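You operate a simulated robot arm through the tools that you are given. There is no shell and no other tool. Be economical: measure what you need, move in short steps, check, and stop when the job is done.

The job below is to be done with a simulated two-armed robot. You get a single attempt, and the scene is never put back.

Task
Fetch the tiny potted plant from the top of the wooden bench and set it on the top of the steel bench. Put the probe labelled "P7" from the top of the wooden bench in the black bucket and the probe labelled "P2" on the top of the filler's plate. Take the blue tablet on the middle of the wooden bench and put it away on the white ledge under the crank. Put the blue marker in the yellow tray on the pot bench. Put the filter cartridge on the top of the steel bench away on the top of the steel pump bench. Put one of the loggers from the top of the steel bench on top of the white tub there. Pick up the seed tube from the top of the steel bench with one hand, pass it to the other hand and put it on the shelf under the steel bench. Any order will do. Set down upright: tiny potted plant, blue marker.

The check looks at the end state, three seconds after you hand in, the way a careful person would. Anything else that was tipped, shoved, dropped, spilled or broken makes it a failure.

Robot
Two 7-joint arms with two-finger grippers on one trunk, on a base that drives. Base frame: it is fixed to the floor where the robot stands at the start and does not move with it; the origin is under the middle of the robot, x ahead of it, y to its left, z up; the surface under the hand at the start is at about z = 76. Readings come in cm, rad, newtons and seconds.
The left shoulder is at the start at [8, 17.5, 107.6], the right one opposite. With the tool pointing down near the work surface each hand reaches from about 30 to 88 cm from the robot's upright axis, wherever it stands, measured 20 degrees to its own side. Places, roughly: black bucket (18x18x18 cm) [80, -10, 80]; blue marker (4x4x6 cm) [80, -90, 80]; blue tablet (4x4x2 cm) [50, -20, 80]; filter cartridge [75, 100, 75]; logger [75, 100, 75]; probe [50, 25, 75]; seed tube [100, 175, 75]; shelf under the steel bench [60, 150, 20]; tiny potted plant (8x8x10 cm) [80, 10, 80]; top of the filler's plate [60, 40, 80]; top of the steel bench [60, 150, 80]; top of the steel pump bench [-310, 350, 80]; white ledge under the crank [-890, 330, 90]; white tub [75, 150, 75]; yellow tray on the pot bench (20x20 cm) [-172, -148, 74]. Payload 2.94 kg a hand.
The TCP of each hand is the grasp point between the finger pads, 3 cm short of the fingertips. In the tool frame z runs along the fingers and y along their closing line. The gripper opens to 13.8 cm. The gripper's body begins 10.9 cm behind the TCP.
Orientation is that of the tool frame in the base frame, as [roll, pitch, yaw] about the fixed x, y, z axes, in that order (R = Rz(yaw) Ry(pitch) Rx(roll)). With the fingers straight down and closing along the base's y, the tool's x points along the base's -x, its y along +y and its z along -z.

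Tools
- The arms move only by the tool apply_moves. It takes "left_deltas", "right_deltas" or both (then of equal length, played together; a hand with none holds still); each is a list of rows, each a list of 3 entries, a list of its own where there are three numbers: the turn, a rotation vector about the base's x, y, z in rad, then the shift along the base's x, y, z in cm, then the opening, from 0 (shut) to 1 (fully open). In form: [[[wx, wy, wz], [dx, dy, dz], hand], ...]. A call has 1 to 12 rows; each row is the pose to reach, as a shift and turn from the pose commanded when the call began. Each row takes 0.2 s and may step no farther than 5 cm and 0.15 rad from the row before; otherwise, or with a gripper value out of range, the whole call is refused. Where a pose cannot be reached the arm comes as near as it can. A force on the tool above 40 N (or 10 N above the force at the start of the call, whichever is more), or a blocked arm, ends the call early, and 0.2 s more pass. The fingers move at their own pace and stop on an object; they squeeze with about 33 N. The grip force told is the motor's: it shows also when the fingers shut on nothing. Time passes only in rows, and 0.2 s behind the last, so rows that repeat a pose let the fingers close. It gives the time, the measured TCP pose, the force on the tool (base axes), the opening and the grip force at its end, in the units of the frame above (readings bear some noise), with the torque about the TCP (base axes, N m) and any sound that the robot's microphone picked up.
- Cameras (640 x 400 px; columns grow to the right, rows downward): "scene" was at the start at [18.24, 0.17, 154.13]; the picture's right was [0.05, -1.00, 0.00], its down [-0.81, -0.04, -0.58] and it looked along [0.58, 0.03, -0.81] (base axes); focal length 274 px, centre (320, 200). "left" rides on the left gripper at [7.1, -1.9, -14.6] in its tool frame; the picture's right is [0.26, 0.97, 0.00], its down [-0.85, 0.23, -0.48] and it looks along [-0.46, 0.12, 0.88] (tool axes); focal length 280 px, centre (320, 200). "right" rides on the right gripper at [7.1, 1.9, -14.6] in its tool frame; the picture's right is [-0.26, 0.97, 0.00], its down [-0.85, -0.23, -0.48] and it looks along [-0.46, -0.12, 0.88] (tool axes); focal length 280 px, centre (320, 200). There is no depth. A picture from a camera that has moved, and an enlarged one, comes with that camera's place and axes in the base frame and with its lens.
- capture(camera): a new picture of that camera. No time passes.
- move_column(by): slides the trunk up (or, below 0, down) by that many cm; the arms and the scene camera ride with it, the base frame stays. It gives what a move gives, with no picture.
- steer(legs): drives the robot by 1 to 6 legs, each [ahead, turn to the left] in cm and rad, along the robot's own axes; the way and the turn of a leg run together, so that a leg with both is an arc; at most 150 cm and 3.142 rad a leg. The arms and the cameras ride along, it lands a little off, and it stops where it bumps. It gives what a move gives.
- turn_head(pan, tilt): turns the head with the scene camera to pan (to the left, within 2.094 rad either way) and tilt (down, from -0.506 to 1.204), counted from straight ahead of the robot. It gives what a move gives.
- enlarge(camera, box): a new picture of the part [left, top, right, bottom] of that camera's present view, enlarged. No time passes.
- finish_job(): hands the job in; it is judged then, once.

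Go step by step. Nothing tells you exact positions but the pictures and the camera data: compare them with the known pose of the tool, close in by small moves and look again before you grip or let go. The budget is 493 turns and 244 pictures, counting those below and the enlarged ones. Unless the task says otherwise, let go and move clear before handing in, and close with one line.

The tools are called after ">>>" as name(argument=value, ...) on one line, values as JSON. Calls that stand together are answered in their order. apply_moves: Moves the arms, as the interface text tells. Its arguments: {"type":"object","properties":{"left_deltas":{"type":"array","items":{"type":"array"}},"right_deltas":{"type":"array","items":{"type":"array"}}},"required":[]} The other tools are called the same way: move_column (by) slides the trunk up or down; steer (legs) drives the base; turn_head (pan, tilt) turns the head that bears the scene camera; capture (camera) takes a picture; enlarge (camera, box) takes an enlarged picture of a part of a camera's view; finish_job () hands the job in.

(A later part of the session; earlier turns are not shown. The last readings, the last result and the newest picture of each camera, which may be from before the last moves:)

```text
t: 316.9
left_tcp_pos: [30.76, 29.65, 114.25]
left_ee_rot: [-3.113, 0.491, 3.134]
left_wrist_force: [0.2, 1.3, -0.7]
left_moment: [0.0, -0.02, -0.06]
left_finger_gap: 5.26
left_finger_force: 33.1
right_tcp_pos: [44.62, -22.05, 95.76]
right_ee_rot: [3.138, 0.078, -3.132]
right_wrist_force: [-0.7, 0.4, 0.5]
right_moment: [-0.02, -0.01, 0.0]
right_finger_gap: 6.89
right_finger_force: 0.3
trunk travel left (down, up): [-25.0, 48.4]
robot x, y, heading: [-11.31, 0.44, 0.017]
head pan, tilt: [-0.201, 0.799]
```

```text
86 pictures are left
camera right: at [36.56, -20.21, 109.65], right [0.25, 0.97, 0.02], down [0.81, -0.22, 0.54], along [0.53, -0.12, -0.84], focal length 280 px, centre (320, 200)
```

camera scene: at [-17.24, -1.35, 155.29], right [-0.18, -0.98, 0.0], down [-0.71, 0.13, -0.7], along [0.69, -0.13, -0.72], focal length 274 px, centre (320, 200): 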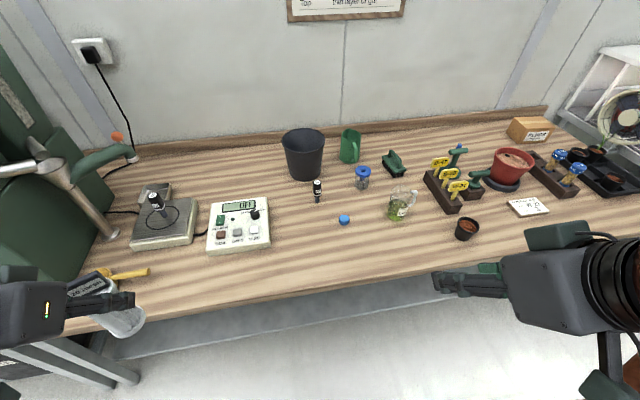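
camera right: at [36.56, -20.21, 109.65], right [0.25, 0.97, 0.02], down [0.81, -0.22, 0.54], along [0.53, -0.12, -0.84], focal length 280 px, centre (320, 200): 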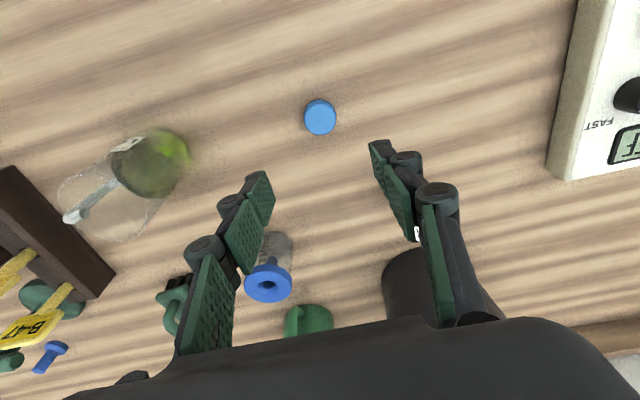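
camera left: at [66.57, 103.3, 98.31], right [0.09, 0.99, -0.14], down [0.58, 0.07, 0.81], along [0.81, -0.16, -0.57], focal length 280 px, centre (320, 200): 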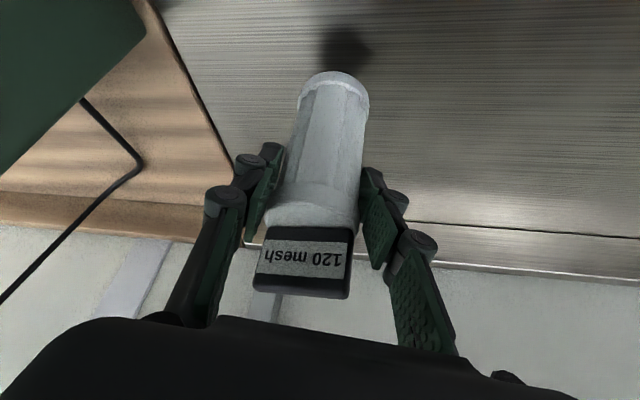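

>>> apply_moves(right_deltas=[[[0, 0.07, 0], [0.5, 0.1, -4.5], 0.5], [[0, 0.07, 0], [1, 0.1, -9], 0.5], [[0, 0.07, 0], [1.1, 0.1, -13], 0.5], [[0, 0.07, 0], [1.1, 0.1, -15.3], 0.5], [[0, 0.07, 0], [1.1, 0.1, -15.3], 0.5]])

>>> capture(camera="right")

```text
t: 318.1
left_tcp_pos: [30.7, 29.52, 114.29]
left_ee_rot: [-3.115, 0.491, 3.134]
left_wrist_force: [-0.9, 0.8, -1.0]
left_moment: [0.01, 0.0, 0.03]
left_finger_gap: 5.29
left_finger_force: 33.2
right_tcp_pos: [45.85, -22.09, 80.71]
right_ee_rot: [3.136, 0.008, -3.133]
right_wrist_force: [0.4, -0.1, -0.4]
right_moment: [0.03, 0.04, 0.0]
right_finger_gap: 6.92
right_finger_force: 0.1
trunk travel left (down, up): [-25.0, 48.4]
robot x, y, heading: [-11.61, 0.85, 0.02]
head pan, tilt: [-0.201, 0.799]
```

```text
85 pictures are left
camera right: at [38.69, -20.28, 95.16], right [0.25, 0.97, 0.01], down [0.85, -0.22, 0.48], along [0.47, -0.12, -0.88], focal length 280 px, centre (320, 200)
```

right: 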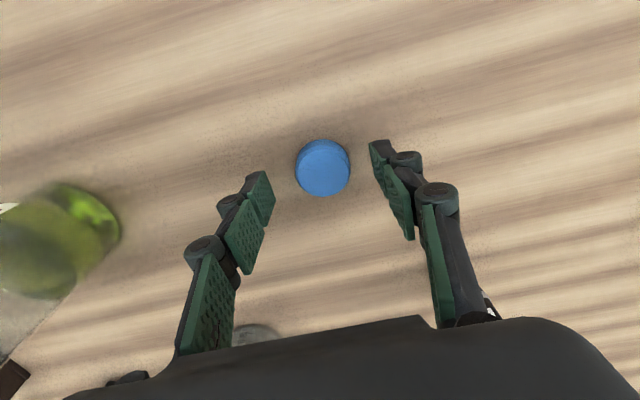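

>>> apply_moves(right_deltas=[[[0, 0, 0], [-0.2, 0.1, -0.8], 0.5], [[0, 0, 0], [-0.2, 0.1, -1.4], 0.5], [[0, 0, 0], [-0.2, 0.1, -1.4], 0.3], [[0, 0, 0], [-0.2, 0.1, -1.4], 0], [[0, 0, 0], [-0.2, 0.1, -1.4], 0], [[0, 0, 0], [-0.2, 0.1, -1.4], 0], [[0, 0, 0], [-0.2, 0.1, -1.4], 0], [[0, 0, 0], [-0.2, 0.1, -1.4], 0]])

>>> capture(camera="right")

```text
t: 319.9
left_tcp_pos: [30.7, 29.58, 114.27]
left_ee_rot: [-3.113, 0.49, 3.133]
left_wrist_force: [-0.1, -0.2, -1.4]
left_moment: [-0.01, 0.0, 0.0]
left_finger_gap: 5.28
left_finger_force: 33.5
right_tcp_pos: [45.52, -21.84, 79.32]
right_ee_rot: [3.136, 0.009, -3.133]
right_wrist_force: [0.4, 0.4, 0.0]
right_moment: [0.01, 0.01, 0.01]
right_finger_gap: 3.56
right_finger_force: 33.3
trunk travel left (down, up): [-25.0, 48.4]
robot x, y, heading: [-11.76, 0.42, 0.019]
head pan, tilt: [-0.201, 0.799]
```

```text
84 pictures are left
camera right: at [38.45, -20.01, 93.82], right [0.25, 0.97, 0.01], down [0.85, -0.22, 0.48], along [0.47, -0.12, -0.88], focal length 280 px, centre (320, 200)
```

right: 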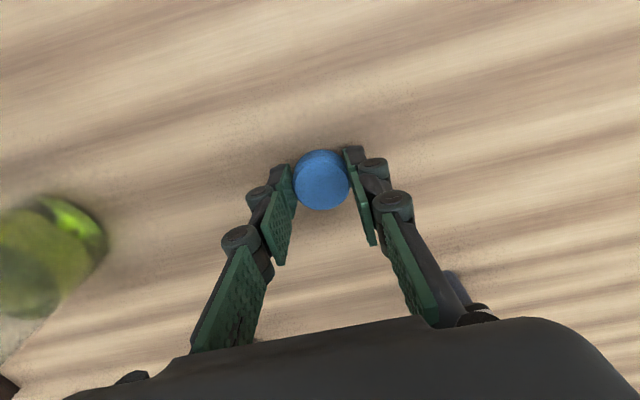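

Tablet gripped (3.6 cm). I lift it and tuck the right hand, tilting it back to the usual pose.

>>> apply_moves(right_deltas=[[[0, 0, 0], [0, 0, 4.5], 0], [[0, 0, 0], [0, 0, 9], 0], [[0, 0, 0], [-1, 0, 13.5], 0], [[0, -0.08, 0], [-3, 0, 17.5], 0], [[0, -0.16, 0], [-5, 0, 21.5], 0], [[0, -0.24, 0], [-7, -1, 25], 0], [[0, -0.32, 0], [-9, -2, 28], 0], [[0, -0.4, 0], [-10, -3, 31], 0], [[0, -0.45, 0], [-11, -3, 34], 0], [[0, -0.45, 0], [-11, -3, 36], 0]])

>>> capture(camera="right")

```text
t: 322.1
left_tcp_pos: [30.63, 29.6, 114.31]
left_ee_rot: [-3.113, 0.49, 3.134]
left_wrist_force: [0.2, 0.1, -0.8]
left_moment: [-0.02, -0.01, 0.0]
left_finger_gap: 5.25
left_finger_force: 33.2
right_tcp_pos: [34.53, -24.67, 115.47]
right_ee_rot: [3.139, 0.459, -3.13]
right_wrist_force: [-0.9, -0.2, 0.0]
right_moment: [0.02, -0.04, 0.04]
right_finger_gap: 3.6
right_finger_force: 33.3
trunk travel left (down, up): [-25.0, 48.4]
robot x, y, heading: [-11.81, 0.57, 0.021]
head pan, tilt: [-0.201, 0.799]
```

```text
83 pictures are left
camera right: at [21.8, -22.9, 125.31], right [0.22, 0.97, 0.12], down [0.55, -0.22, 0.8], along [0.8, -0.12, -0.59], focal length 280 px, centre (320, 200)
```

right: 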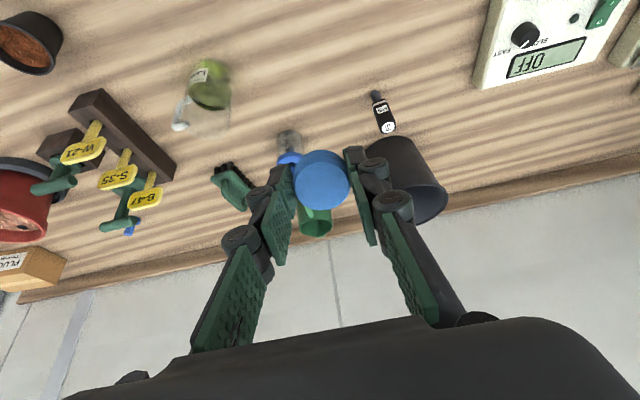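

>>> steer(legs=[[-28, 0], [0, 2.4]])

>>> turn_head(pan=0, tilt=0.3)

>>> capture(camera="scene")

```text
t: 329.8
left_tcp_pos: [-90.23, 3.27, 114.29]
left_ee_rot: [-3.114, 0.49, -0.672]
left_wrist_force: [0.2, 0.0, -1.0]
left_moment: [-0.01, 0.01, -0.01]
left_finger_gap: 5.27
left_finger_force: 32.9
right_tcp_pos: [-59.84, 48.51, 115.32]
right_ee_rot: [3.141, 0.456, -0.655]
right_wrist_force: [-0.2, 0.4, -0.1]
right_moment: [0.01, -0.01, -0.01]
right_finger_gap: 3.51
right_finger_force: 33.0
trunk travel left (down, up): [-25.0, 48.4]
robot x, y, heading: [-38.76, -0.17, 2.502]
head pan, tilt: [-0.201, 0.799]
```

```text
t: 330.8
left_tcp_pos: [-90.19, 3.33, 114.22]
left_ee_rot: [-3.116, 0.491, -0.671]
left_wrist_force: [-0.5, -0.8, -1.4]
left_moment: [-0.03, -0.04, 0.02]
left_finger_gap: 5.29
left_finger_force: 32.8
right_tcp_pos: [-59.94, 48.46, 115.39]
right_ee_rot: [3.141, 0.458, -0.652]
right_wrist_force: [0.7, -1.0, -0.2]
right_moment: [0.02, 0.0, -0.02]
right_finger_gap: 3.57
right_finger_force: 33.3
trunk travel left (down, up): [-25.0, 48.4]
robot x, y, heading: [-39.15, -0.16, 2.497]
head pan, tilt: [0.0, 0.3]
```

```text
82 pictures are left
camera scene: at [-55.4, 12.04, 159.71], right [0.6, 0.8, 0.0], down [0.24, -0.18, -0.95], along [-0.76, 0.57, -0.3], focal length 274 px, centre (320, 200)
```

scene: 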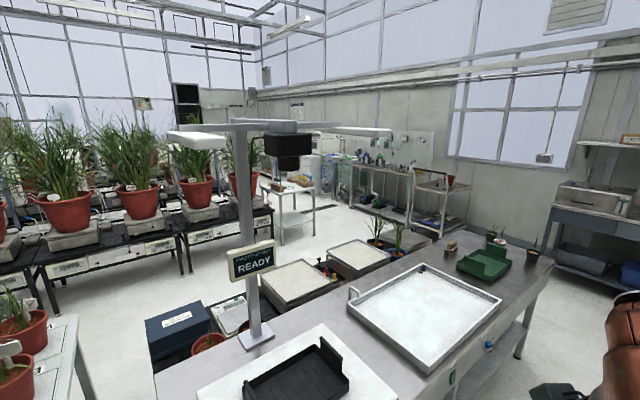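

>>> steer(legs=[[0, -0.927], [150, 0], [108, 0], [0, 1.4]])

>>> capture(camera="scene")

```text
t: 349.0
left_tcp_pos: [-83.77, 234.19, 114.33]
left_ee_rot: [-3.114, 0.49, -0.211]
left_wrist_force: [0.0, -0.1, -1.2]
left_moment: [0.03, 0.01, -0.01]
left_finger_gap: 5.29
left_finger_force: 33.0
right_tcp_pos: [-76.43, 288.28, 115.42]
right_ee_rot: [-3.141, 0.461, -0.192]
right_wrist_force: [0.2, 0.0, 0.5]
right_moment: [0.04, 0.0, 0.01]
right_finger_gap: 3.49
right_finger_force: 33.1
trunk travel left (down, up): [-25.0, 48.4]
robot x, y, heading: [-36.5, 254.07, 2.958]
head pan, tilt: [0.0, 0.3]
```

```text
81 pictures are left
camera scene: at [-56.44, 257.52, 159.72], right [0.18, 0.98, 0.0], down [0.29, -0.05, -0.96], along [-0.94, 0.17, -0.3], focal length 274 px, centre (320, 200)
```

scene: 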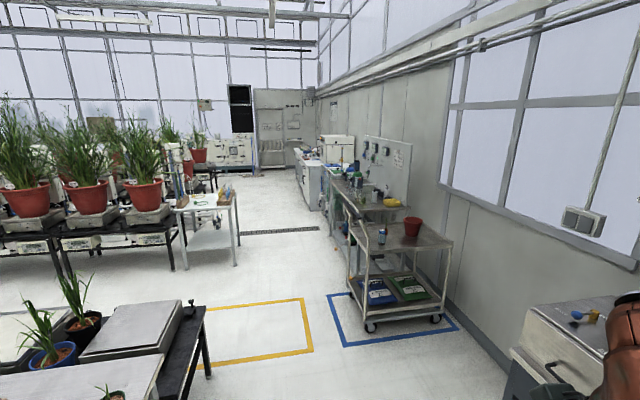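

>>> steer(legs=[[0, 0.15], [150, 0], [110, 0], [0, -1.2]])

>>> turn_head(pan=0, tilt=0.55)

>>> capture(camera="scene")

```text
t: 365.2
left_tcp_pos: [-336.23, 296.93, 114.21]
left_ee_rot: [-3.115, 0.491, -1.243]
left_wrist_force: [-0.3, 0.2, -1.4]
left_moment: [-0.03, 0.01, 0.02]
left_finger_gap: 5.28
left_finger_force: 33.0
right_tcp_pos: [-286.05, 318.29, 115.39]
right_ee_rot: [3.141, 0.458, -1.227]
right_wrist_force: [0.4, -0.8, -0.5]
right_moment: [-0.03, -0.01, -0.02]
right_finger_gap: 3.46
right_finger_force: 33.0
trunk travel left (down, up): [-25.0, 48.4]
robot x, y, heading: [-294.86, 266.27, 1.928]
head pan, tilt: [0.0, 0.3]
```

```text
t: 365.9
left_tcp_pos: [-336.29, 296.84, 114.27]
left_ee_rot: [-3.114, 0.49, -1.244]
left_wrist_force: [-0.3, 0.1, -0.4]
left_moment: [0.0, 0.03, -0.01]
left_finger_gap: 5.28
left_finger_force: 33.2
right_tcp_pos: [-286.09, 318.28, 115.33]
right_ee_rot: [-3.141, 0.457, -1.225]
right_wrist_force: [0.4, -0.6, -1.8]
right_moment: [-0.02, 0.03, 0.0]
right_finger_gap: 3.49
right_finger_force: 33.1
trunk travel left (down, up): [-25.0, 48.4]
robot x, y, heading: [-294.91, 266.23, 1.926]
head pan, tilt: [0.0, 0.55]
```

```text
80 pictures are left
camera scene: at [-301.99, 284.87, 157.43], right [0.94, 0.35, 0.0], down [0.18, -0.49, -0.85], along [-0.3, 0.8, -0.52], focal length 274 px, centre (320, 200)
```

scene: 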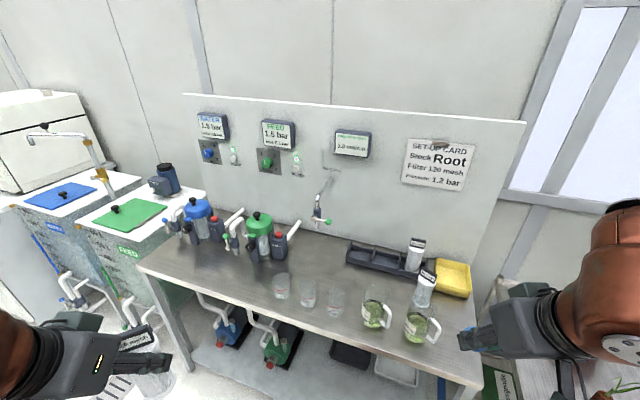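

>>> steer(legs=[[0, 0.96], [57, 0], [0, -1.32]])

>>> turn_head(pan=0.1, tilt=0.75)

>>> capture(camera="scene")

```text
t: 374.9
left_tcp_pos: [-377.6, 322.92, 114.25]
left_ee_rot: [-3.114, 0.49, -1.598]
left_wrist_force: [-0.1, -0.5, -0.5]
left_moment: [-0.03, 0.03, -0.01]
left_finger_gap: 5.27
left_finger_force: 32.4
right_tcp_pos: [-323.2, 325.68, 115.31]
right_ee_rot: [3.141, 0.458, -1.58]
right_wrist_force: [0.5, 0.0, -0.9]
right_moment: [-0.02, 0.0, 0.0]
right_finger_gap: 3.46
right_finger_force: 33.4
trunk travel left (down, up): [-25.0, 48.4]
robot x, y, heading: [-349.15, 280.24, 1.574]
head pan, tilt: [0.0, 0.55]
```

```text
t: 375.6
left_tcp_pos: [-377.73, 322.99, 114.24]
left_ee_rot: [-3.112, 0.489, -1.597]
left_wrist_force: [0.8, -0.4, -0.7]
left_moment: [-0.03, -0.03, 0.03]
left_finger_gap: 5.29
left_finger_force: 33.0
right_tcp_pos: [-323.32, 325.73, 115.34]
right_ee_rot: [-3.141, 0.458, -1.579]
right_wrist_force: [0.7, -0.1, -0.4]
right_moment: [0.02, -0.01, 0.01]
right_finger_gap: 3.45
right_finger_force: 32.7
trunk travel left (down, up): [-25.0, 48.4]
robot x, y, heading: [-349.45, 280.11, 1.571]
head pan, tilt: [0.099, 0.75]
```

```text
79 pictures are left
camera scene: at [-350.45, 299.02, 155.69], right [0.99, 0.1, 0.0], down [0.07, -0.68, -0.73], along [-0.07, 0.73, -0.68], focal length 274 px, centre (320, 200)
```

scene: 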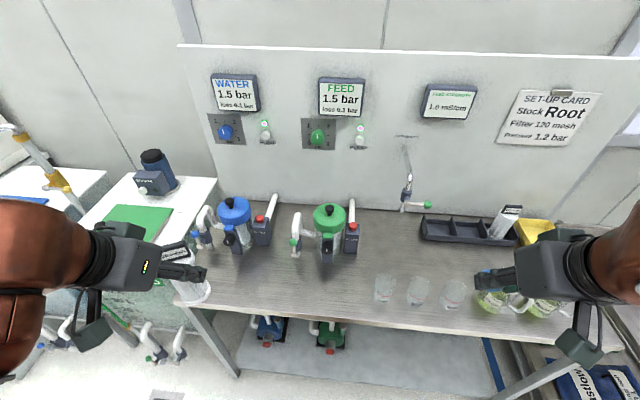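

>>> apply_moves(left_deltas=[[[0, 0, 0], [2, 4, -1], 0], [[0, 0, 0], [4, 8, -3], 0], [[0, 0, 0], [6, 12, -6], 0], [[0, 0, 0], [8, 16, -9], 0], [[0, 0, 0], [8.7, 19.5, -12], 0], [[0, 0, 0], [8.7, 21, -16], 0], [[0, 0, 0], [8.7, 21, -20.5], 0], [[0, 0, 0], [8.7, 21, -25], 0], [[0, 0, 0], [8.7, 21, -25], 0]])

>>> capture(camera="left")

>>> capture(camera="scene")

```text
refused: row 3 steps farther than a row can; nothing moved
```

```text
78 pictures are left
camera left: at [-376.5, 309.68, 123.7], right [-0.97, -0.19, -0.15], down [-0.23, 0.53, 0.81], along [-0.08, 0.82, -0.56], focal length 280 px, centre (320, 200)
```

left: 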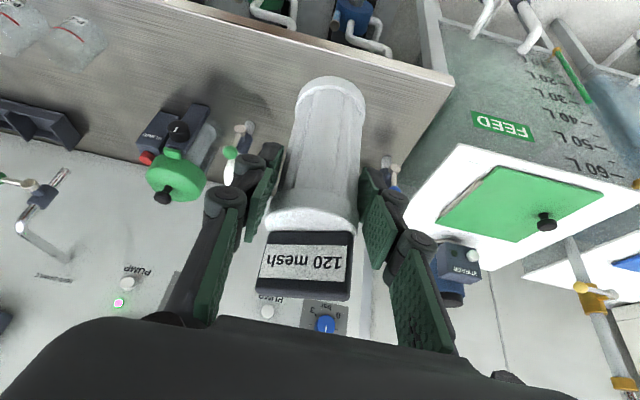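

```text
77 pictures are left
camera scene: at [-350.45, 299.02, 155.69], right [0.99, 0.1, 0.0], down [0.07, -0.68, -0.73], along [-0.07, 0.73, -0.68], focal length 274 px, centre (320, 200)
```

scene: 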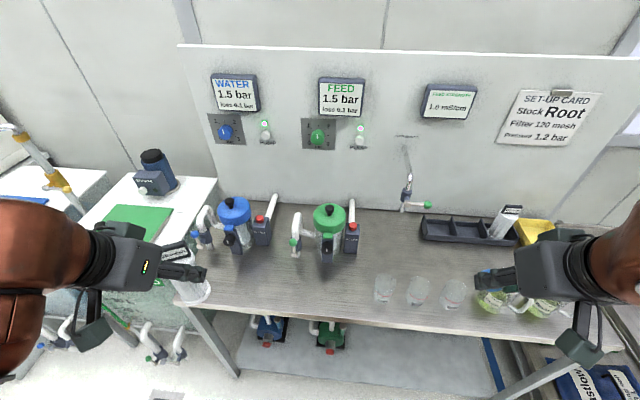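

>>> apply_moves(left_deltas=[[[0, 0, 0], [2, 4, -1], 0], [[0, 0, 0], [4, 8, -2], 0], [[0, 0, 0], [6, 12, -4], 0], [[0, 0, 0], [7.5, 15.5, -7], 0], [[0, 0, 0], [8.5, 18.5, -10.5], 0], [[0, 0, 0], [8.7, 20.5, -14.5], 0], [[0, 0, 0], [8.7, 21, -19], 0], [[0, 0, 0], [8.7, 21, -23.5], 0], [[0, 0, 0], [8.7, 21, -25], 0], [[0, 0, 0], [8.7, 21, -25], 0]])

>>> capture(camera="left")

```text
t: 377.8
left_tcp_pos: [-368.84, 343.78, 89.13]
left_ee_rot: [-3.113, 0.491, -1.6]
left_wrist_force: [0.2, 0.4, -1.1]
left_moment: [0.01, 0.01, 0.05]
left_finger_gap: 5.28
left_finger_force: 32.9
right_tcp_pos: [-323.3, 325.61, 115.38]
right_ee_rot: [-3.141, 0.457, -1.58]
right_wrist_force: [0.1, 0.4, -0.5]
right_moment: [-0.03, 0.0, -0.03]
right_finger_gap: 3.43
right_finger_force: 33.0
trunk travel left (down, up): [-25.0, 48.4]
robot x, y, heading: [-349.74, 280.07, 1.574]
head pan, tilt: [0.099, 0.75]
```

```text
76 pictures are left
camera left: at [-367.76, 330.68, 98.66], right [-0.97, -0.19, -0.15], down [-0.23, 0.53, 0.81], along [-0.08, 0.82, -0.56], focal length 280 px, centre (320, 200)
```

left: 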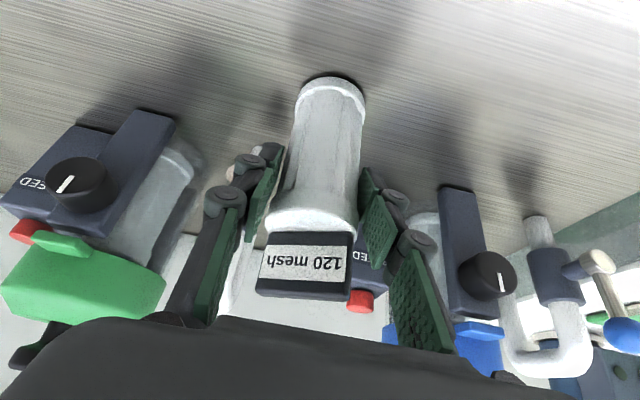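

>>> apply_moves(left_deltas=[[[0, 0, 0], [0, -3, 0], 0], [[0, 0, 0], [0, -3, -2], 0], [[0, 0, 0], [0, -3, -3.7], 0], [[0, 0, 0], [0, -3, -3.7], 0]])

>>> capture(camera="left")

```text
t: 378.8
left_tcp_pos: [-369.0, 340.66, 85.64]
left_ee_rot: [-3.115, 0.493, -1.597]
left_wrist_force: [-1.1, -0.8, 21.5]
left_moment: [0.47, 0.39, -0.07]
left_finger_gap: 5.25
left_finger_force: 33.0
right_tcp_pos: [-323.14, 325.64, 115.42]
right_ee_rot: [3.141, 0.459, -1.579]
right_wrist_force: [0.6, 0.4, -0.6]
right_moment: [0.01, 0.02, 0.01]
right_finger_gap: 3.46
right_finger_force: 33.1
trunk travel left (down, up): [-25.0, 48.4]
robot x, y, heading: [-349.27, 279.76, 1.577]
head pan, tilt: [0.099, 0.75]
```

```text
75 pictures are left
camera left: at [-367.75, 327.43, 95.05], right [-0.97, -0.19, -0.15], down [-0.23, 0.53, 0.82], along [-0.08, 0.82, -0.56], focal length 280 px, centre (320, 200)
```

left: 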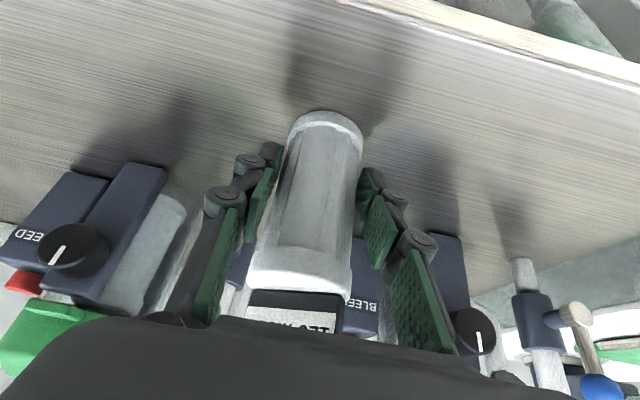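

>>> apply_moves(left_deltas=[[[0, 0, 0], [0, 0, 0.5], 0], [[0, 0, 0], [0, 0, 0.5], 0]])

>>> enlarge(camera="left", box=[220, 80, 440, 340])

```text
t: 379.4
left_tcp_pos: [-368.98, 340.69, 85.79]
left_ee_rot: [-3.116, 0.484, -1.597]
left_wrist_force: [-0.4, 0.3, -1.4]
left_moment: [0.01, -0.03, 0.0]
left_finger_gap: 5.25
left_finger_force: 32.7
right_tcp_pos: [-323.07, 325.72, 115.28]
right_ee_rot: [3.141, 0.459, -1.58]
right_wrist_force: [-0.3, -0.8, 0.0]
right_moment: [-0.01, -0.03, -0.03]
right_finger_gap: 3.47
right_finger_force: 33.0
trunk travel left (down, up): [-25.0, 48.4]
robot x, y, heading: [-349.19, 280.17, 1.579]
head pan, tilt: [0.099, 0.75]
```

```text
1.54 times, centred on (330, 210) of left
camera zoom: at [-367.76, 327.53, 95.22], right [-0.97, -0.19, -0.14], down [-0.23, 0.54, 0.81], along [-0.08, 0.82, -0.57], focal length 431 px, centre (305, 185)
```

zoom: 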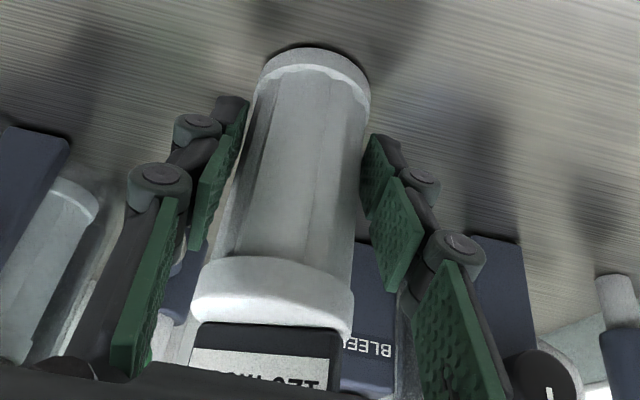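

>>> apply_moves(left_deltas=[[[0, 0, 0], [0, 0, 0], 0.3], [[0, 0, 0], [0, 0, 0], 0.42], [[0, 0, 0], [0, 0, 0], 0.5], [[0, 0, 0], [0, 0, 0], 0.55], [[0, 0, 0], [0, 0, 0], 0.55]])

>>> capture(camera="left")

```text
t: 380.6
left_tcp_pos: [-368.98, 340.83, 86.0]
left_ee_rot: [-3.114, 0.49, -1.599]
left_wrist_force: [-0.4, -0.4, -0.4]
left_moment: [-0.05, 0.0, -0.05]
left_finger_gap: 7.57
left_finger_force: 0.0
right_tcp_pos: [-323.21, 325.71, 115.43]
right_ee_rot: [3.14, 0.457, -1.579]
right_wrist_force: [-0.6, 0.0, 0.4]
right_moment: [-0.02, -0.01, -0.02]
right_finger_gap: 3.42
right_finger_force: 33.2
trunk travel left (down, up): [-25.0, 48.4]
robot x, y, heading: [-349.38, 279.87, 1.572]
head pan, tilt: [0.099, 0.75]
```

```text
73 pictures are left
camera left: at [-367.76, 327.58, 95.44], right [-0.97, -0.19, -0.15], down [-0.23, 0.53, 0.81], along [-0.08, 0.82, -0.56], focal length 280 px, centre (320, 200)
```

left: 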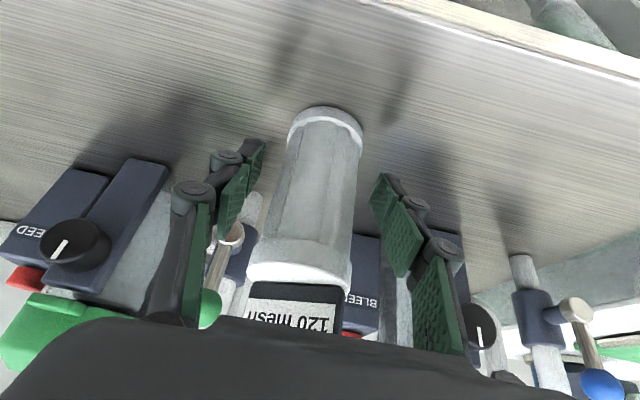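

>>> apply_moves(left_deltas=[[[0, 0, 0], [0, -1.2, 2.3], 0.55], [[0, 0, 0], [0, -3.2, 6.1], 0.55], [[0, 0, 0], [0, -5.3, 10], 0.55], [[0, 0, 0], [0, -7.4, 14], 0.55], [[0, 0, 0], [-2, -10.5, 17], 0.55], [[0, 0, 0], [-4, -13.5, 20], 0.55], [[0, 0, 0], [-6, -16.5, 23], 0.55], [[0, 0, 0], [-8, -19, 26], 0.55]])

>>> enlarge(camera="scene", box=[160, 160, 460, 360])

```text
t: 382.6
left_tcp_pos: [-372.97, 322.49, 110.28]
left_ee_rot: [-2.833, 0.439, -1.623]
left_wrist_force: [1.0, 1.8, 0.1]
left_moment: [-0.06, 0.1, -0.02]
left_finger_gap: 7.6
left_finger_force: 0.0
left hand out of reach, approached as far as the arm can: row 5, 6, 7
right_tcp_pos: [-322.88, 325.66, 115.33]
right_ee_rot: [3.139, 0.458, -1.581]
right_wrist_force: [0.9, 0.8, -0.9]
right_moment: [-0.08, 0.08, 0.07]
right_finger_gap: 3.45
right_finger_force: 33.0
trunk travel left (down, up): [-25.0, 48.4]
robot x, y, heading: [-349.4, 280.19, 1.571]
head pan, tilt: [0.099, 0.75]
stopped in row 8 (left hand): the arm was blocked; the commanded pose is now the measured one
```

```text
2.00 times, centred on (310, 260) of scene
camera zoom: at [-350.0, 299.15, 155.68], right [0.99, 0.1, 0.0], down [0.07, -0.68, -0.73], along [-0.08, 0.73, -0.68], focal length 548 px, centre (340, 80)
```

zoom: 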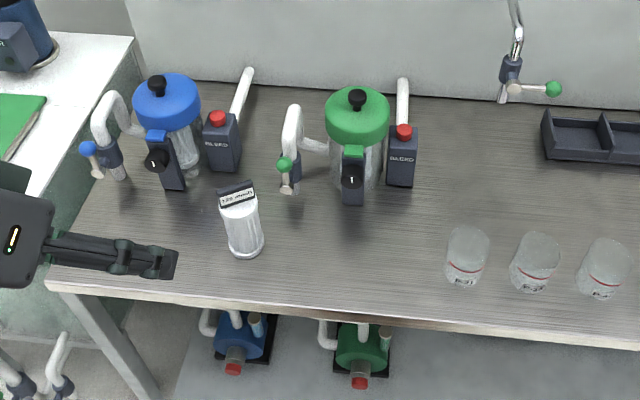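

The cartridge stands on the pump bench. Now west with the tablet in the right hand; first a look.

>>> steer(legs=[[-14, 0], [0, 1.5]])

>>> turn_head(pan=0, tilt=0.25)

>>> capture(camera="scene")

```text
t: 387.6
left_tcp_pos: [-393.51, 245.01, 110.29]
left_ee_rot: [-2.832, 0.441, -0.122]
left_wrist_force: [-0.4, 0.1, -0.3]
left_moment: [-0.01, -0.01, -0.01]
left_finger_gap: 7.59
left_finger_force: 0.1
right_tcp_pos: [-393.06, 295.01, 115.4]
right_ee_rot: [3.141, 0.461, -0.078]
right_wrist_force: [-0.7, -0.3, -0.6]
right_moment: [0.02, 0.01, 0.0]
right_finger_gap: 3.41
right_finger_force: 33.2
trunk travel left (down, up): [-25.0, 48.4]
robot x, y, heading: [-349.48, 265.47, 3.073]
head pan, tilt: [0.099, 0.75]
```

```text
t: 388.6
left_tcp_pos: [-393.42, 244.97, 110.23]
left_ee_rot: [-2.83, 0.443, -0.121]
left_wrist_force: [-0.4, 0.4, -1.0]
left_moment: [-0.01, 0.02, 0.01]
left_finger_gap: 7.58
left_finger_force: 0.0
right_tcp_pos: [-393.05, 294.99, 115.33]
right_ee_rot: [3.141, 0.46, -0.079]
right_wrist_force: [0.0, 0.2, 0.2]
right_moment: [0.02, -0.02, 0.0]
right_finger_gap: 3.45
right_finger_force: 32.9
trunk travel left (down, up): [-25.0, 48.4]
robot x, y, heading: [-349.65, 265.69, 3.071]
head pan, tilt: [0.0, 0.25]
```

```text
71 pictures are left
camera scene: at [-369.85, 266.84, 160.19], right [0.07, 1.0, 0.0], down [0.25, -0.02, -0.97], along [-0.97, 0.07, -0.25], focal length 274 px, centre (320, 200)
```

scene: 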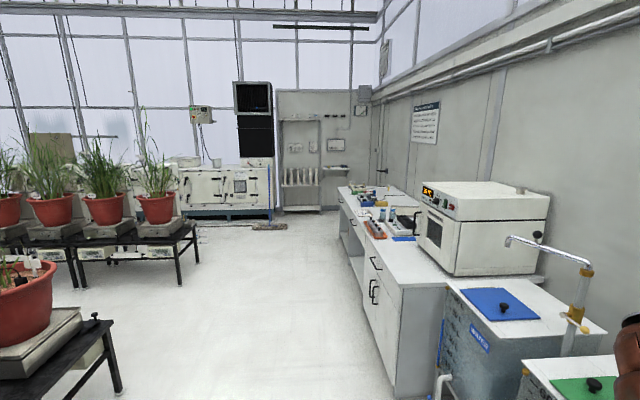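

>>> enlarge(camera="scene", box=[220, 70, 420, 240])

```text
2.35 times, centred on (320, 155) of scene
camera zoom: at [-369.85, 266.84, 160.19], right [0.07, 1.0, 0.0], down [0.25, -0.02, -0.97], along [-0.97, 0.07, -0.25], focal length 645 px, centre (320, 306)
```

zoom: 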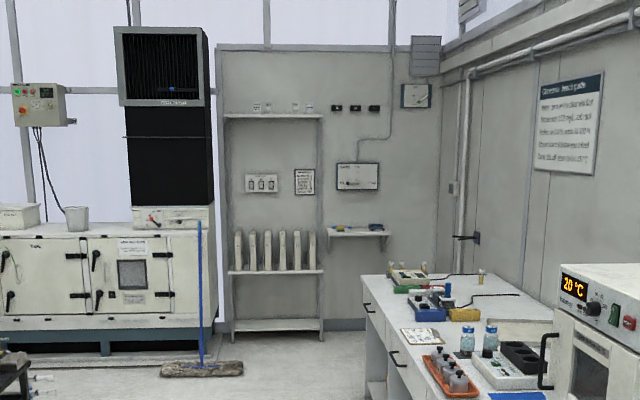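

>>> steer(legs=[[0, 0.116], [150, 0], [150, 0], [60, 0], [0, -0.5]])

>>> capture(camera="scene")

```text
t: 408.1
left_tcp_pos: [-760.26, 251.04, 110.35]
left_ee_rot: [-2.832, 0.44, -0.537]
left_wrist_force: [0.5, -0.2, 0.9]
left_moment: [-0.02, -0.04, -0.01]
left_finger_gap: 7.56
left_finger_force: 0.0
right_tcp_pos: [-739.61, 296.67, 115.47]
right_ee_rot: [3.141, 0.46, -0.495]
right_wrist_force: [-0.6, -0.3, -0.3]
right_moment: [-0.02, 0.02, 0.02]
right_finger_gap: 3.38
right_finger_force: 33.1
trunk travel left (down, up): [-25.0, 48.4]
robot x, y, heading: [-711.55, 252.13, 2.658]
head pan, tilt: [0.0, 0.25]
```

```text
69 pictures are left
camera scene: at [-729.7, 261.46, 160.2], right [0.47, 0.88, 0.0], down [0.22, -0.12, -0.97], along [-0.86, 0.45, -0.25], focal length 274 px, centre (320, 200)
```

scene: 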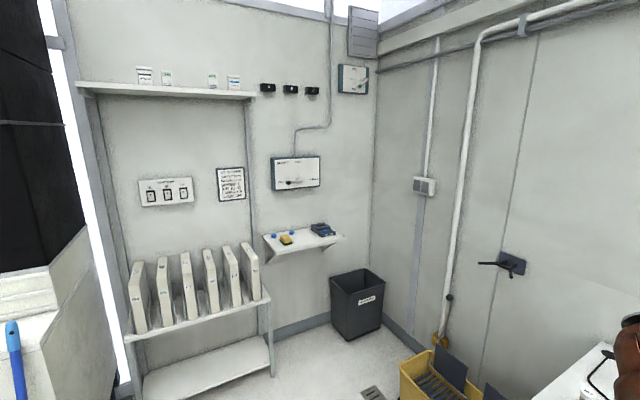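

>>> enlarge(camera="scene", box=[240, 140, 380, 270])

```text
3.08 times, centred on (310, 205) of scene
camera zoom: at [-729.7, 261.46, 160.2], right [0.47, 0.88, 0.0], down [0.22, -0.12, -0.97], along [-0.86, 0.45, -0.25], focal length 843 px, centre (351, 185)
```

zoom: 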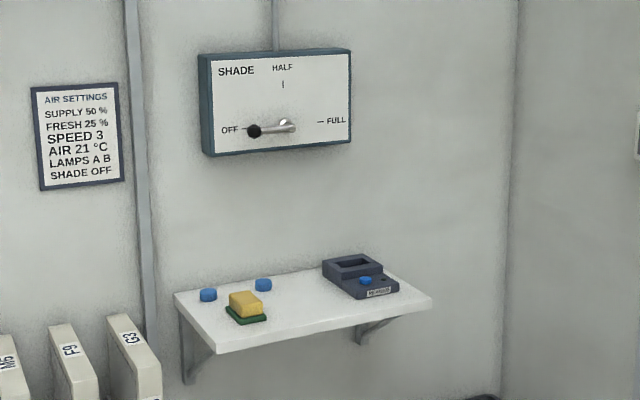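

>>> steer(legs=[[112, 0], [0, 0.48]])

>>> turn_head(pan=-0.2, tilt=0.7)

>>> capture(camera="scene")

```text
t: 415.2
left_tcp_pos: [-852.38, 285.57, 110.31]
left_ee_rot: [-2.83, 0.44, -0.107]
left_wrist_force: [0.4, -0.6, -0.1]
left_moment: [0.0, 0.02, 0.02]
left_finger_gap: 7.57
left_finger_force: 0.0
right_tcp_pos: [-852.64, 335.57, 115.52]
right_ee_rot: [3.141, 0.461, -0.066]
right_wrist_force: [-0.3, -0.9, 0.0]
right_moment: [0.05, 0.0, -0.01]
right_finger_gap: 3.38
right_finger_force: 32.7
trunk travel left (down, up): [-25.0, 48.4]
robot x, y, heading: [-808.54, 306.84, 3.085]
head pan, tilt: [0.0, 0.25]
```

```text
t: 416.1
left_tcp_pos: [-852.61, 285.55, 110.33]
left_ee_rot: [-2.831, 0.442, -0.109]
left_wrist_force: [0.9, 0.0, 0.0]
left_moment: [-0.02, 0.01, -0.05]
left_finger_gap: 7.59
left_finger_force: 0.0
right_tcp_pos: [-852.6, 335.65, 115.47]
right_ee_rot: [-3.141, 0.46, -0.068]
right_wrist_force: [0.1, -0.5, 0.3]
right_moment: [-0.04, -0.05, 0.0]
right_finger_gap: 3.39
right_finger_force: 32.7
trunk travel left (down, up): [-25.0, 48.4]
robot x, y, heading: [-808.81, 306.89, 3.083]
head pan, tilt: [-0.201, 0.7]
```

```text
67 pictures are left
camera scene: at [-828.01, 309.34, 156.12], right [0.25, 0.97, 0.0], down [0.62, -0.16, -0.77], along [-0.74, 0.2, -0.64], focal length 274 px, centre (320, 200)
```

scene: 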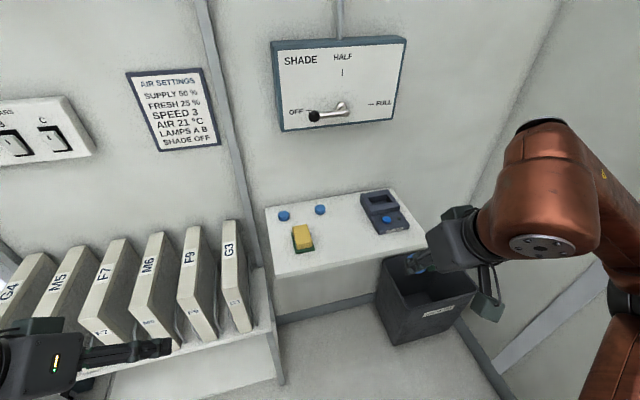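

>>> apply_moves(right_deltas=[[[0, -0.06, 0], [-4.5, -0.2, -1], 0], [[0, -0.12, 0], [-9, -0.4, -2.5], 0], [[0, -0.18, 0], [-13.3, -0.6, -5], 0], [[0, -0.24, 0], [-17.5, -0.8, -7.5], 0], [[0, -0.3, 0], [-21.5, -1, -10], 0], [[0, -0.3, 0], [-25, -1.1, -13], 0], [[0, -0.3, 0], [-25, -1.1, -15], 0], [[0, -0.3, 0], [-25, -1.1, -15], 0]])

>>> capture(camera="right")

>>> capture(camera="scene")

```text
t: 417.9
left_tcp_pos: [-852.53, 285.58, 110.31]
left_ee_rot: [-2.831, 0.441, -0.108]
left_wrist_force: [0.4, 0.9, -0.1]
left_moment: [-0.03, 0.02, 0.0]
left_finger_gap: 7.59
left_finger_force: 0.1
right_tcp_pos: [-877.77, 334.76, 100.32]
right_ee_rot: [-3.121, 0.16, -0.06]
right_wrist_force: [-0.9, -0.6, -0.3]
right_moment: [-0.01, 0.01, -0.01]
right_finger_gap: 3.39
right_finger_force: 32.7
trunk travel left (down, up): [-25.0, 48.4]
robot x, y, heading: [-808.88, 306.88, 3.086]
head pan, tilt: [-0.201, 0.7]
```

```text
66 pictures are left
camera right: at [-868.52, 332.09, 113.53], right [-0.32, -0.95, 0.02], down [-0.75, 0.27, 0.61], along [-0.58, 0.18, -0.79], focal length 280 px, centre (320, 200)
```

right: 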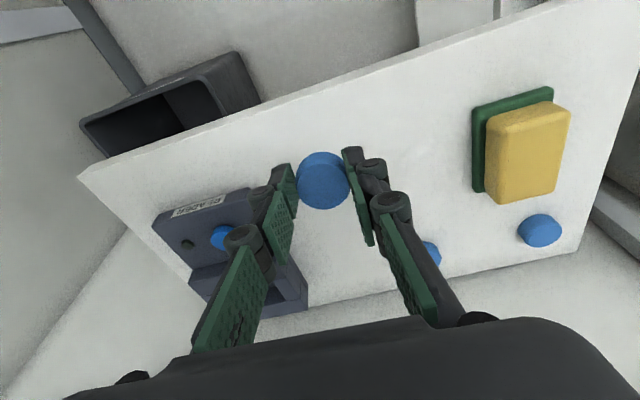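

```text
65 pictures are left
camera scene: at [-828.02, 309.33, 156.11], right [0.25, 0.97, 0.0], down [0.62, -0.16, -0.76], along [-0.74, 0.2, -0.64], focal length 274 px, centre (320, 200)
```

scene: 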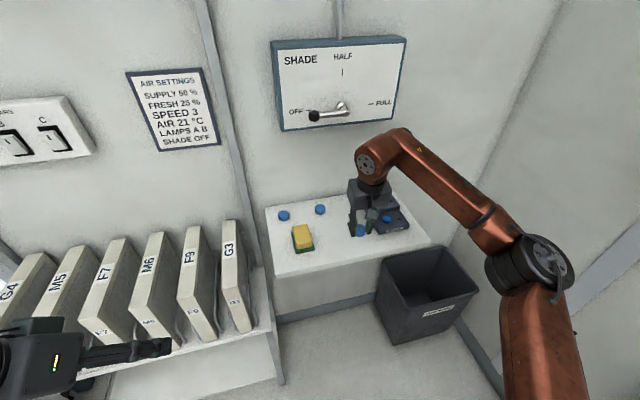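

>>> apply_moves(right_deltas=[[[0, 0, 0], [0, -1.3, -3], 0], [[0, 0, 0], [0, -1.3, -5], 0], [[0, 0, 0], [0, -1.3, -6], 0], [[0, 0, 0], [0, -1.3, -6], 0]])

>>> capture(camera="right")

```text
t: 418.9
left_tcp_pos: [-852.51, 285.64, 110.19]
left_ee_rot: [-2.833, 0.442, -0.11]
left_wrist_force: [0.0, 0.1, 0.4]
left_moment: [-0.01, 0.02, 0.0]
left_finger_gap: 7.59
left_finger_force: 0.0
right_tcp_pos: [-877.68, 333.36, 94.4]
right_ee_rot: [-3.12, 0.162, -0.061]
right_wrist_force: [0.8, 0.5, -0.7]
right_moment: [-0.02, 0.02, 0.02]
right_finger_gap: 3.37
right_finger_force: 33.2
trunk travel left (down, up): [-25.0, 48.4]
robot x, y, heading: [-808.92, 306.76, 3.081]
head pan, tilt: [-0.201, 0.7]
```

```text
64 pictures are left
camera right: at [-868.45, 330.67, 107.59], right [-0.32, -0.95, 0.02], down [-0.75, 0.27, 0.61], along [-0.58, 0.18, -0.79], focal length 280 px, centre (320, 200)
```

right: 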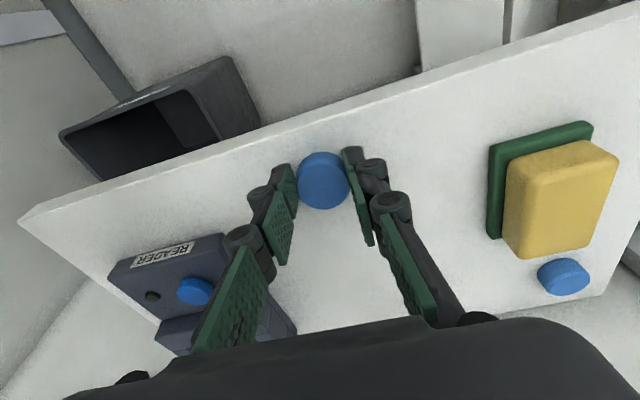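

>>> apply_moves(right_deltas=[[[0, 0, 0], [0, 0, -0.8], 0], [[0, 0, 0], [0, 0, -1.4], 0], [[0, 0, 0], [0, 0, -1.4], 0]])

```text
t: 419.7
left_tcp_pos: [-852.35, 285.52, 110.55]
left_ee_rot: [-2.831, 0.442, -0.108]
left_wrist_force: [-0.6, 0.0, -0.5]
left_moment: [-0.04, 0.01, 0.0]
left_finger_gap: 7.6
left_finger_force: 0.1
right_tcp_pos: [-877.56, 333.27, 93.42]
right_ee_rot: [-3.121, 0.167, -0.06]
right_wrist_force: [-5.6, 4.8, 29.6]
right_moment: [0.17, 0.16, 0.02]
right_finger_gap: 3.56
right_finger_force: 32.5
trunk travel left (down, up): [-25.0, 48.4]
robot x, y, heading: [-808.84, 306.91, 3.083]
head pan, tilt: [-0.201, 0.7]
```

>>> apply_moves(right_deltas=[[[0, 0, 0], [0, 0, 0.5], 0], [[0, 0, 0], [0, 0, 0.5], 0.3], [[0, 0, 0], [0, 0, 0.5], 0.38], [[0, 0, 0], [0, 0, 0.5], 0.38], [[0, 0, 0], [0.2, 0, 3], 0.38], [[0, 0, 0], [1, 0, 7], 0.38], [[0, 0, 0], [3, 0, 11], 0.38]])

>>> capture(camera="right")

```text
t: 421.3
left_tcp_pos: [-852.3, 285.58, 110.41]
left_ee_rot: [-2.831, 0.442, -0.108]
left_wrist_force: [-0.1, -0.6, 0.1]
left_moment: [0.01, 0.03, 0.02]
left_finger_gap: 7.64
left_finger_force: 0.0
right_tcp_pos: [-874.42, 333.21, 103.97]
right_ee_rot: [-3.122, 0.162, -0.062]
right_wrist_force: [-0.5, -0.7, -0.3]
right_moment: [0.04, 0.0, 0.0]
right_finger_gap: 5.25
right_finger_force: 0.0
trunk travel left (down, up): [-25.0, 48.4]
robot x, y, heading: [-808.59, 306.96, 3.083]
head pan, tilt: [-0.201, 0.7]
```

```text
63 pictures are left
camera right: at [-865.15, 330.54, 117.19], right [-0.32, -0.95, 0.02], down [-0.75, 0.27, 0.61], along [-0.58, 0.18, -0.79], focal length 280 px, centre (320, 200)
```

right: 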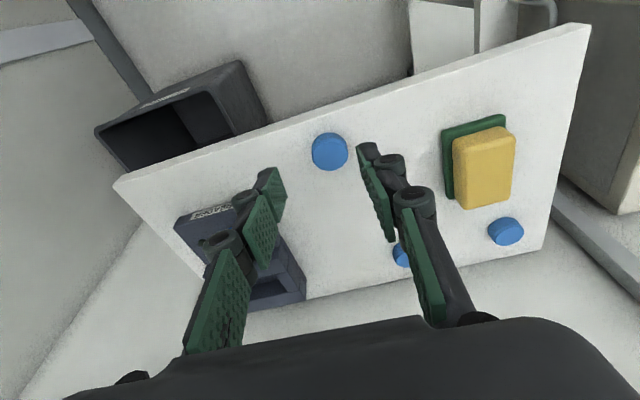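

Tablet is on the ledge. I tuck the right hand and drive back for the marker.

>>> apply_moves(right_deltas=[[[0, 0.06, 0], [4, 0, 3], 0.4], [[0, 0.12, 0], [8, 0, 5], 0.4], [[0, 0.18, 0], [12, 0, 7], 0.4], [[0, 0.24, 0], [16, 0, 9], 0.4], [[0, 0.3, 0], [20, 0, 11], 0.4], [[0, 0.3, 0], [23, 0, 12], 0.4]])

>>> steer(legs=[[0, 2.717], [122, 0], [0, 0.5], [150, 0], [150, 0], [62, 0]])

```text
t: 422.7
left_tcp_pos: [-852.51, 285.54, 110.39]
left_ee_rot: [-2.832, 0.442, -0.107]
left_wrist_force: [0.2, 0.1, 0.0]
left_moment: [0.0, 0.02, 0.02]
left_finger_gap: 7.56
left_finger_force: 0.1
right_tcp_pos: [-851.47, 333.13, 115.87]
right_ee_rot: [-3.141, 0.463, -0.066]
right_wrist_force: [-0.1, -1.0, 0.4]
right_moment: [0.0, 0.01, -0.01]
right_finger_gap: 5.52
right_finger_force: 0.1
trunk travel left (down, up): [-25.0, 48.4]
robot x, y, heading: [-808.56, 306.78, 3.083]
head pan, tilt: [-0.201, 0.7]
```

```text
t: 454.0
left_tcp_pos: [-291.66, 287.61, 110.41]
left_ee_rot: [-2.831, 0.441, 3.139]
left_wrist_force: [0.9, -0.3, 0.2]
left_moment: [0.0, 0.05, -0.03]
left_finger_gap: 7.61
left_finger_force: 0.1
right_tcp_pos: [-287.65, 240.13, 115.89]
right_ee_rot: [-3.141, 0.46, -3.104]
right_wrist_force: [0.3, -0.8, -0.1]
right_moment: [0.03, 0.01, -0.03]
right_finger_gap: 5.52
right_finger_force: 0.0
trunk travel left (down, up): [-25.0, 48.4]
robot x, y, heading: [-333.06, 262.2, 0.046]
head pan, tilt: [-0.201, 0.7]
```

>>> steer(legs=[[0, -0.068], [150, 0], [145, 0], [0, -1.549], [150, 0], [150, 0]])

```text
t: 486.2
left_tcp_pos: [-8.48, -84.67, 110.28]
left_ee_rot: [-2.83, 0.442, 1.577]
left_wrist_force: [-1.2, -0.1, -0.1]
left_moment: [0.0, 0.02, 0.0]
left_finger_gap: 7.6
left_finger_force: 0.1
right_tcp_pos: [-55.82, -89.37, 115.91]
right_ee_rot: [3.142, 0.46, 1.62]
right_wrist_force: [0.9, 0.4, -0.4]
right_moment: [0.04, 0.03, -0.01]
right_finger_gap: 5.53
right_finger_force: 0.1
trunk travel left (down, up): [-25.0, 48.4]
robot x, y, heading: [-34.79, -43.58, -1.511]
head pan, tilt: [-0.201, 0.7]
```

>>> steer(legs=[[50, 0], [0, 1.35]])

>>> turn_head(pan=0.15, tilt=0.65)

>>> capture(camera="scene")

```text
t: 492.6
left_tcp_pos: [13.2, -75.68, 110.25]
left_ee_rot: [-2.833, 0.442, 2.971]
left_wrist_force: [0.2, -0.2, 0.0]
left_moment: [0.02, -0.03, -0.01]
left_finger_gap: 7.59
left_finger_force: 0.0
right_tcp_pos: [9.32, -123.24, 115.85]
right_ee_rot: [-3.142, 0.46, 3.011]
right_wrist_force: [-0.5, -0.1, -0.2]
right_moment: [-0.02, 0.03, -0.02]
right_finger_gap: 5.51
right_finger_force: 0.1
trunk travel left (down, up): [-25.0, 48.4]
robot x, y, heading: [-31.83, -94.13, -0.12]
head pan, tilt: [-0.201, 0.7]
```

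```text
t: 493.5
left_tcp_pos: [13.17, -75.93, 110.25]
left_ee_rot: [-2.831, 0.443, 2.968]
left_wrist_force: [0.0, 0.7, 0.5]
left_moment: [-0.03, -0.02, 0.02]
left_finger_gap: 7.58
left_finger_force: 0.0
right_tcp_pos: [9.23, -123.29, 115.92]
right_ee_rot: [3.141, 0.461, 3.01]
right_wrist_force: [0.7, 0.0, 0.4]
right_moment: [0.01, 0.0, 0.01]
right_finger_gap: 5.5
right_finger_force: 0.0
trunk travel left (down, up): [-25.0, 48.4]
robot x, y, heading: [-31.8, -93.8, -0.123]
head pan, tilt: [0.15, 0.649]
```

```text
62 pictures are left
camera scene: at [-12.29, -95.44, 156.55], right [0.03, -1.0, 0.0], down [-0.6, -0.02, -0.8], along [0.8, 0.02, -0.6], focal length 274 px, centre (320, 200)
```

scene: 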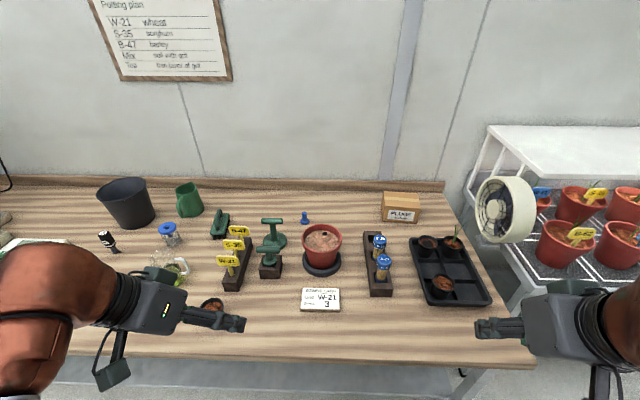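

>>> enlarge(camera="scene", box=[210, 180, 420, 310])

```text
3.05 times, centred on (315, 245) of scene
camera zoom: at [-12.29, -95.44, 156.55], right [0.03, -1.0, 0.0], down [-0.6, -0.02, -0.8], along [0.8, 0.02, -0.6], focal length 835 px, centre (335, 63)
```

zoom: 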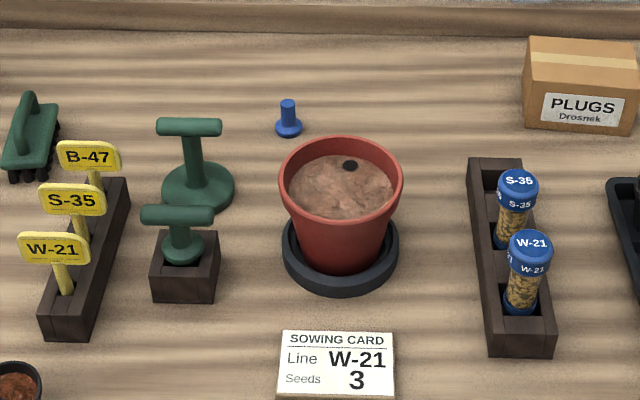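

Marker stands at about (79,-86.5) behind dibbers and pot. I drive up, and correct the left hand's roll.

>>> steer(legs=[[28, 0]])

>>> apply_moves(left_deltas=[[[0.08, -0.014, 0.04], [1, -0.5, 0], 0.45], [[0.17, -0.03, 0.08], [2, -1, 0.5], 0.45], [[0.25, -0.044, 0.12], [3, -1.5, 1], 0.45], [[0.25, -0.044, 0.12], [6, -3, 0], 0.45], [[0.25, -0.044, 0.12], [10, -4.5, -1], 0.45], [[0.25, -0.044, 0.12], [14, -6, -2], 0.45], [[0.25, -0.044, 0.12], [18, -7.5, -3.5], 0.45], [[0.25, -0.044, 0.12], [22, -9, -5], 0.45], [[0.25, -0.044, 0.12], [22, -9, -5], 0.45]])

>>> capture(camera="left")

```text
t: 495.4
left_tcp_pos: [40.82, -78.96, 110.38]
left_ee_rot: [-2.83, 0.439, 2.973]
left_wrist_force: [0.4, -0.6, -0.7]
left_moment: [0.01, 0.05, -0.01]
left_finger_gap: 7.59
left_finger_force: 0.0
right_tcp_pos: [37.14, -126.39, 115.8]
right_ee_rot: [-3.14, 0.46, 3.016]
right_wrist_force: [0.5, 0.6, -1.2]
right_moment: [-0.02, 0.02, -0.04]
right_finger_gap: 5.51
right_finger_force: 0.1
trunk travel left (down, up): [-25.0, 48.4]
robot x, y, heading: [-4.14, -97.6, -0.116]
head pan, tilt: [0.15, 0.649]
```

```text
t: 497.4
left_tcp_pos: [62.94, -87.69, 104.99]
left_ee_rot: [-3.111, 0.446, 2.975]
left_wrist_force: [-0.4, 0.8, -1.4]
left_moment: [0.0, 0.0, 0.0]
left_finger_gap: 6.22
left_finger_force: 0.0
right_tcp_pos: [37.08, -126.45, 115.93]
right_ee_rot: [-3.141, 0.461, 3.017]
right_wrist_force: [0.3, -0.5, 0.2]
right_moment: [0.01, -0.04, 0.03]
right_finger_gap: 5.52
right_finger_force: 0.0
trunk travel left (down, up): [-25.0, 48.4]
robot x, y, heading: [-4.5, -97.65, -0.119]
head pan, tilt: [0.15, 0.649]
```

```text
60 pictures are left
camera left: at [50.19, -87.04, 115.07], right [-0.06, 0.99, -0.14], down [0.6, 0.15, 0.79], along [0.8, -0.03, -0.6], focal length 280 px, centre (320, 200)
```

left: 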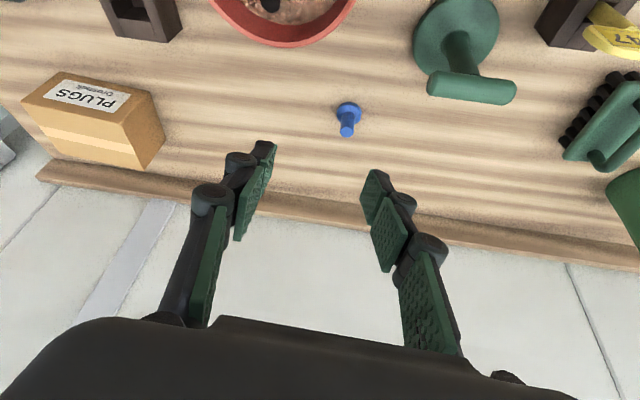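

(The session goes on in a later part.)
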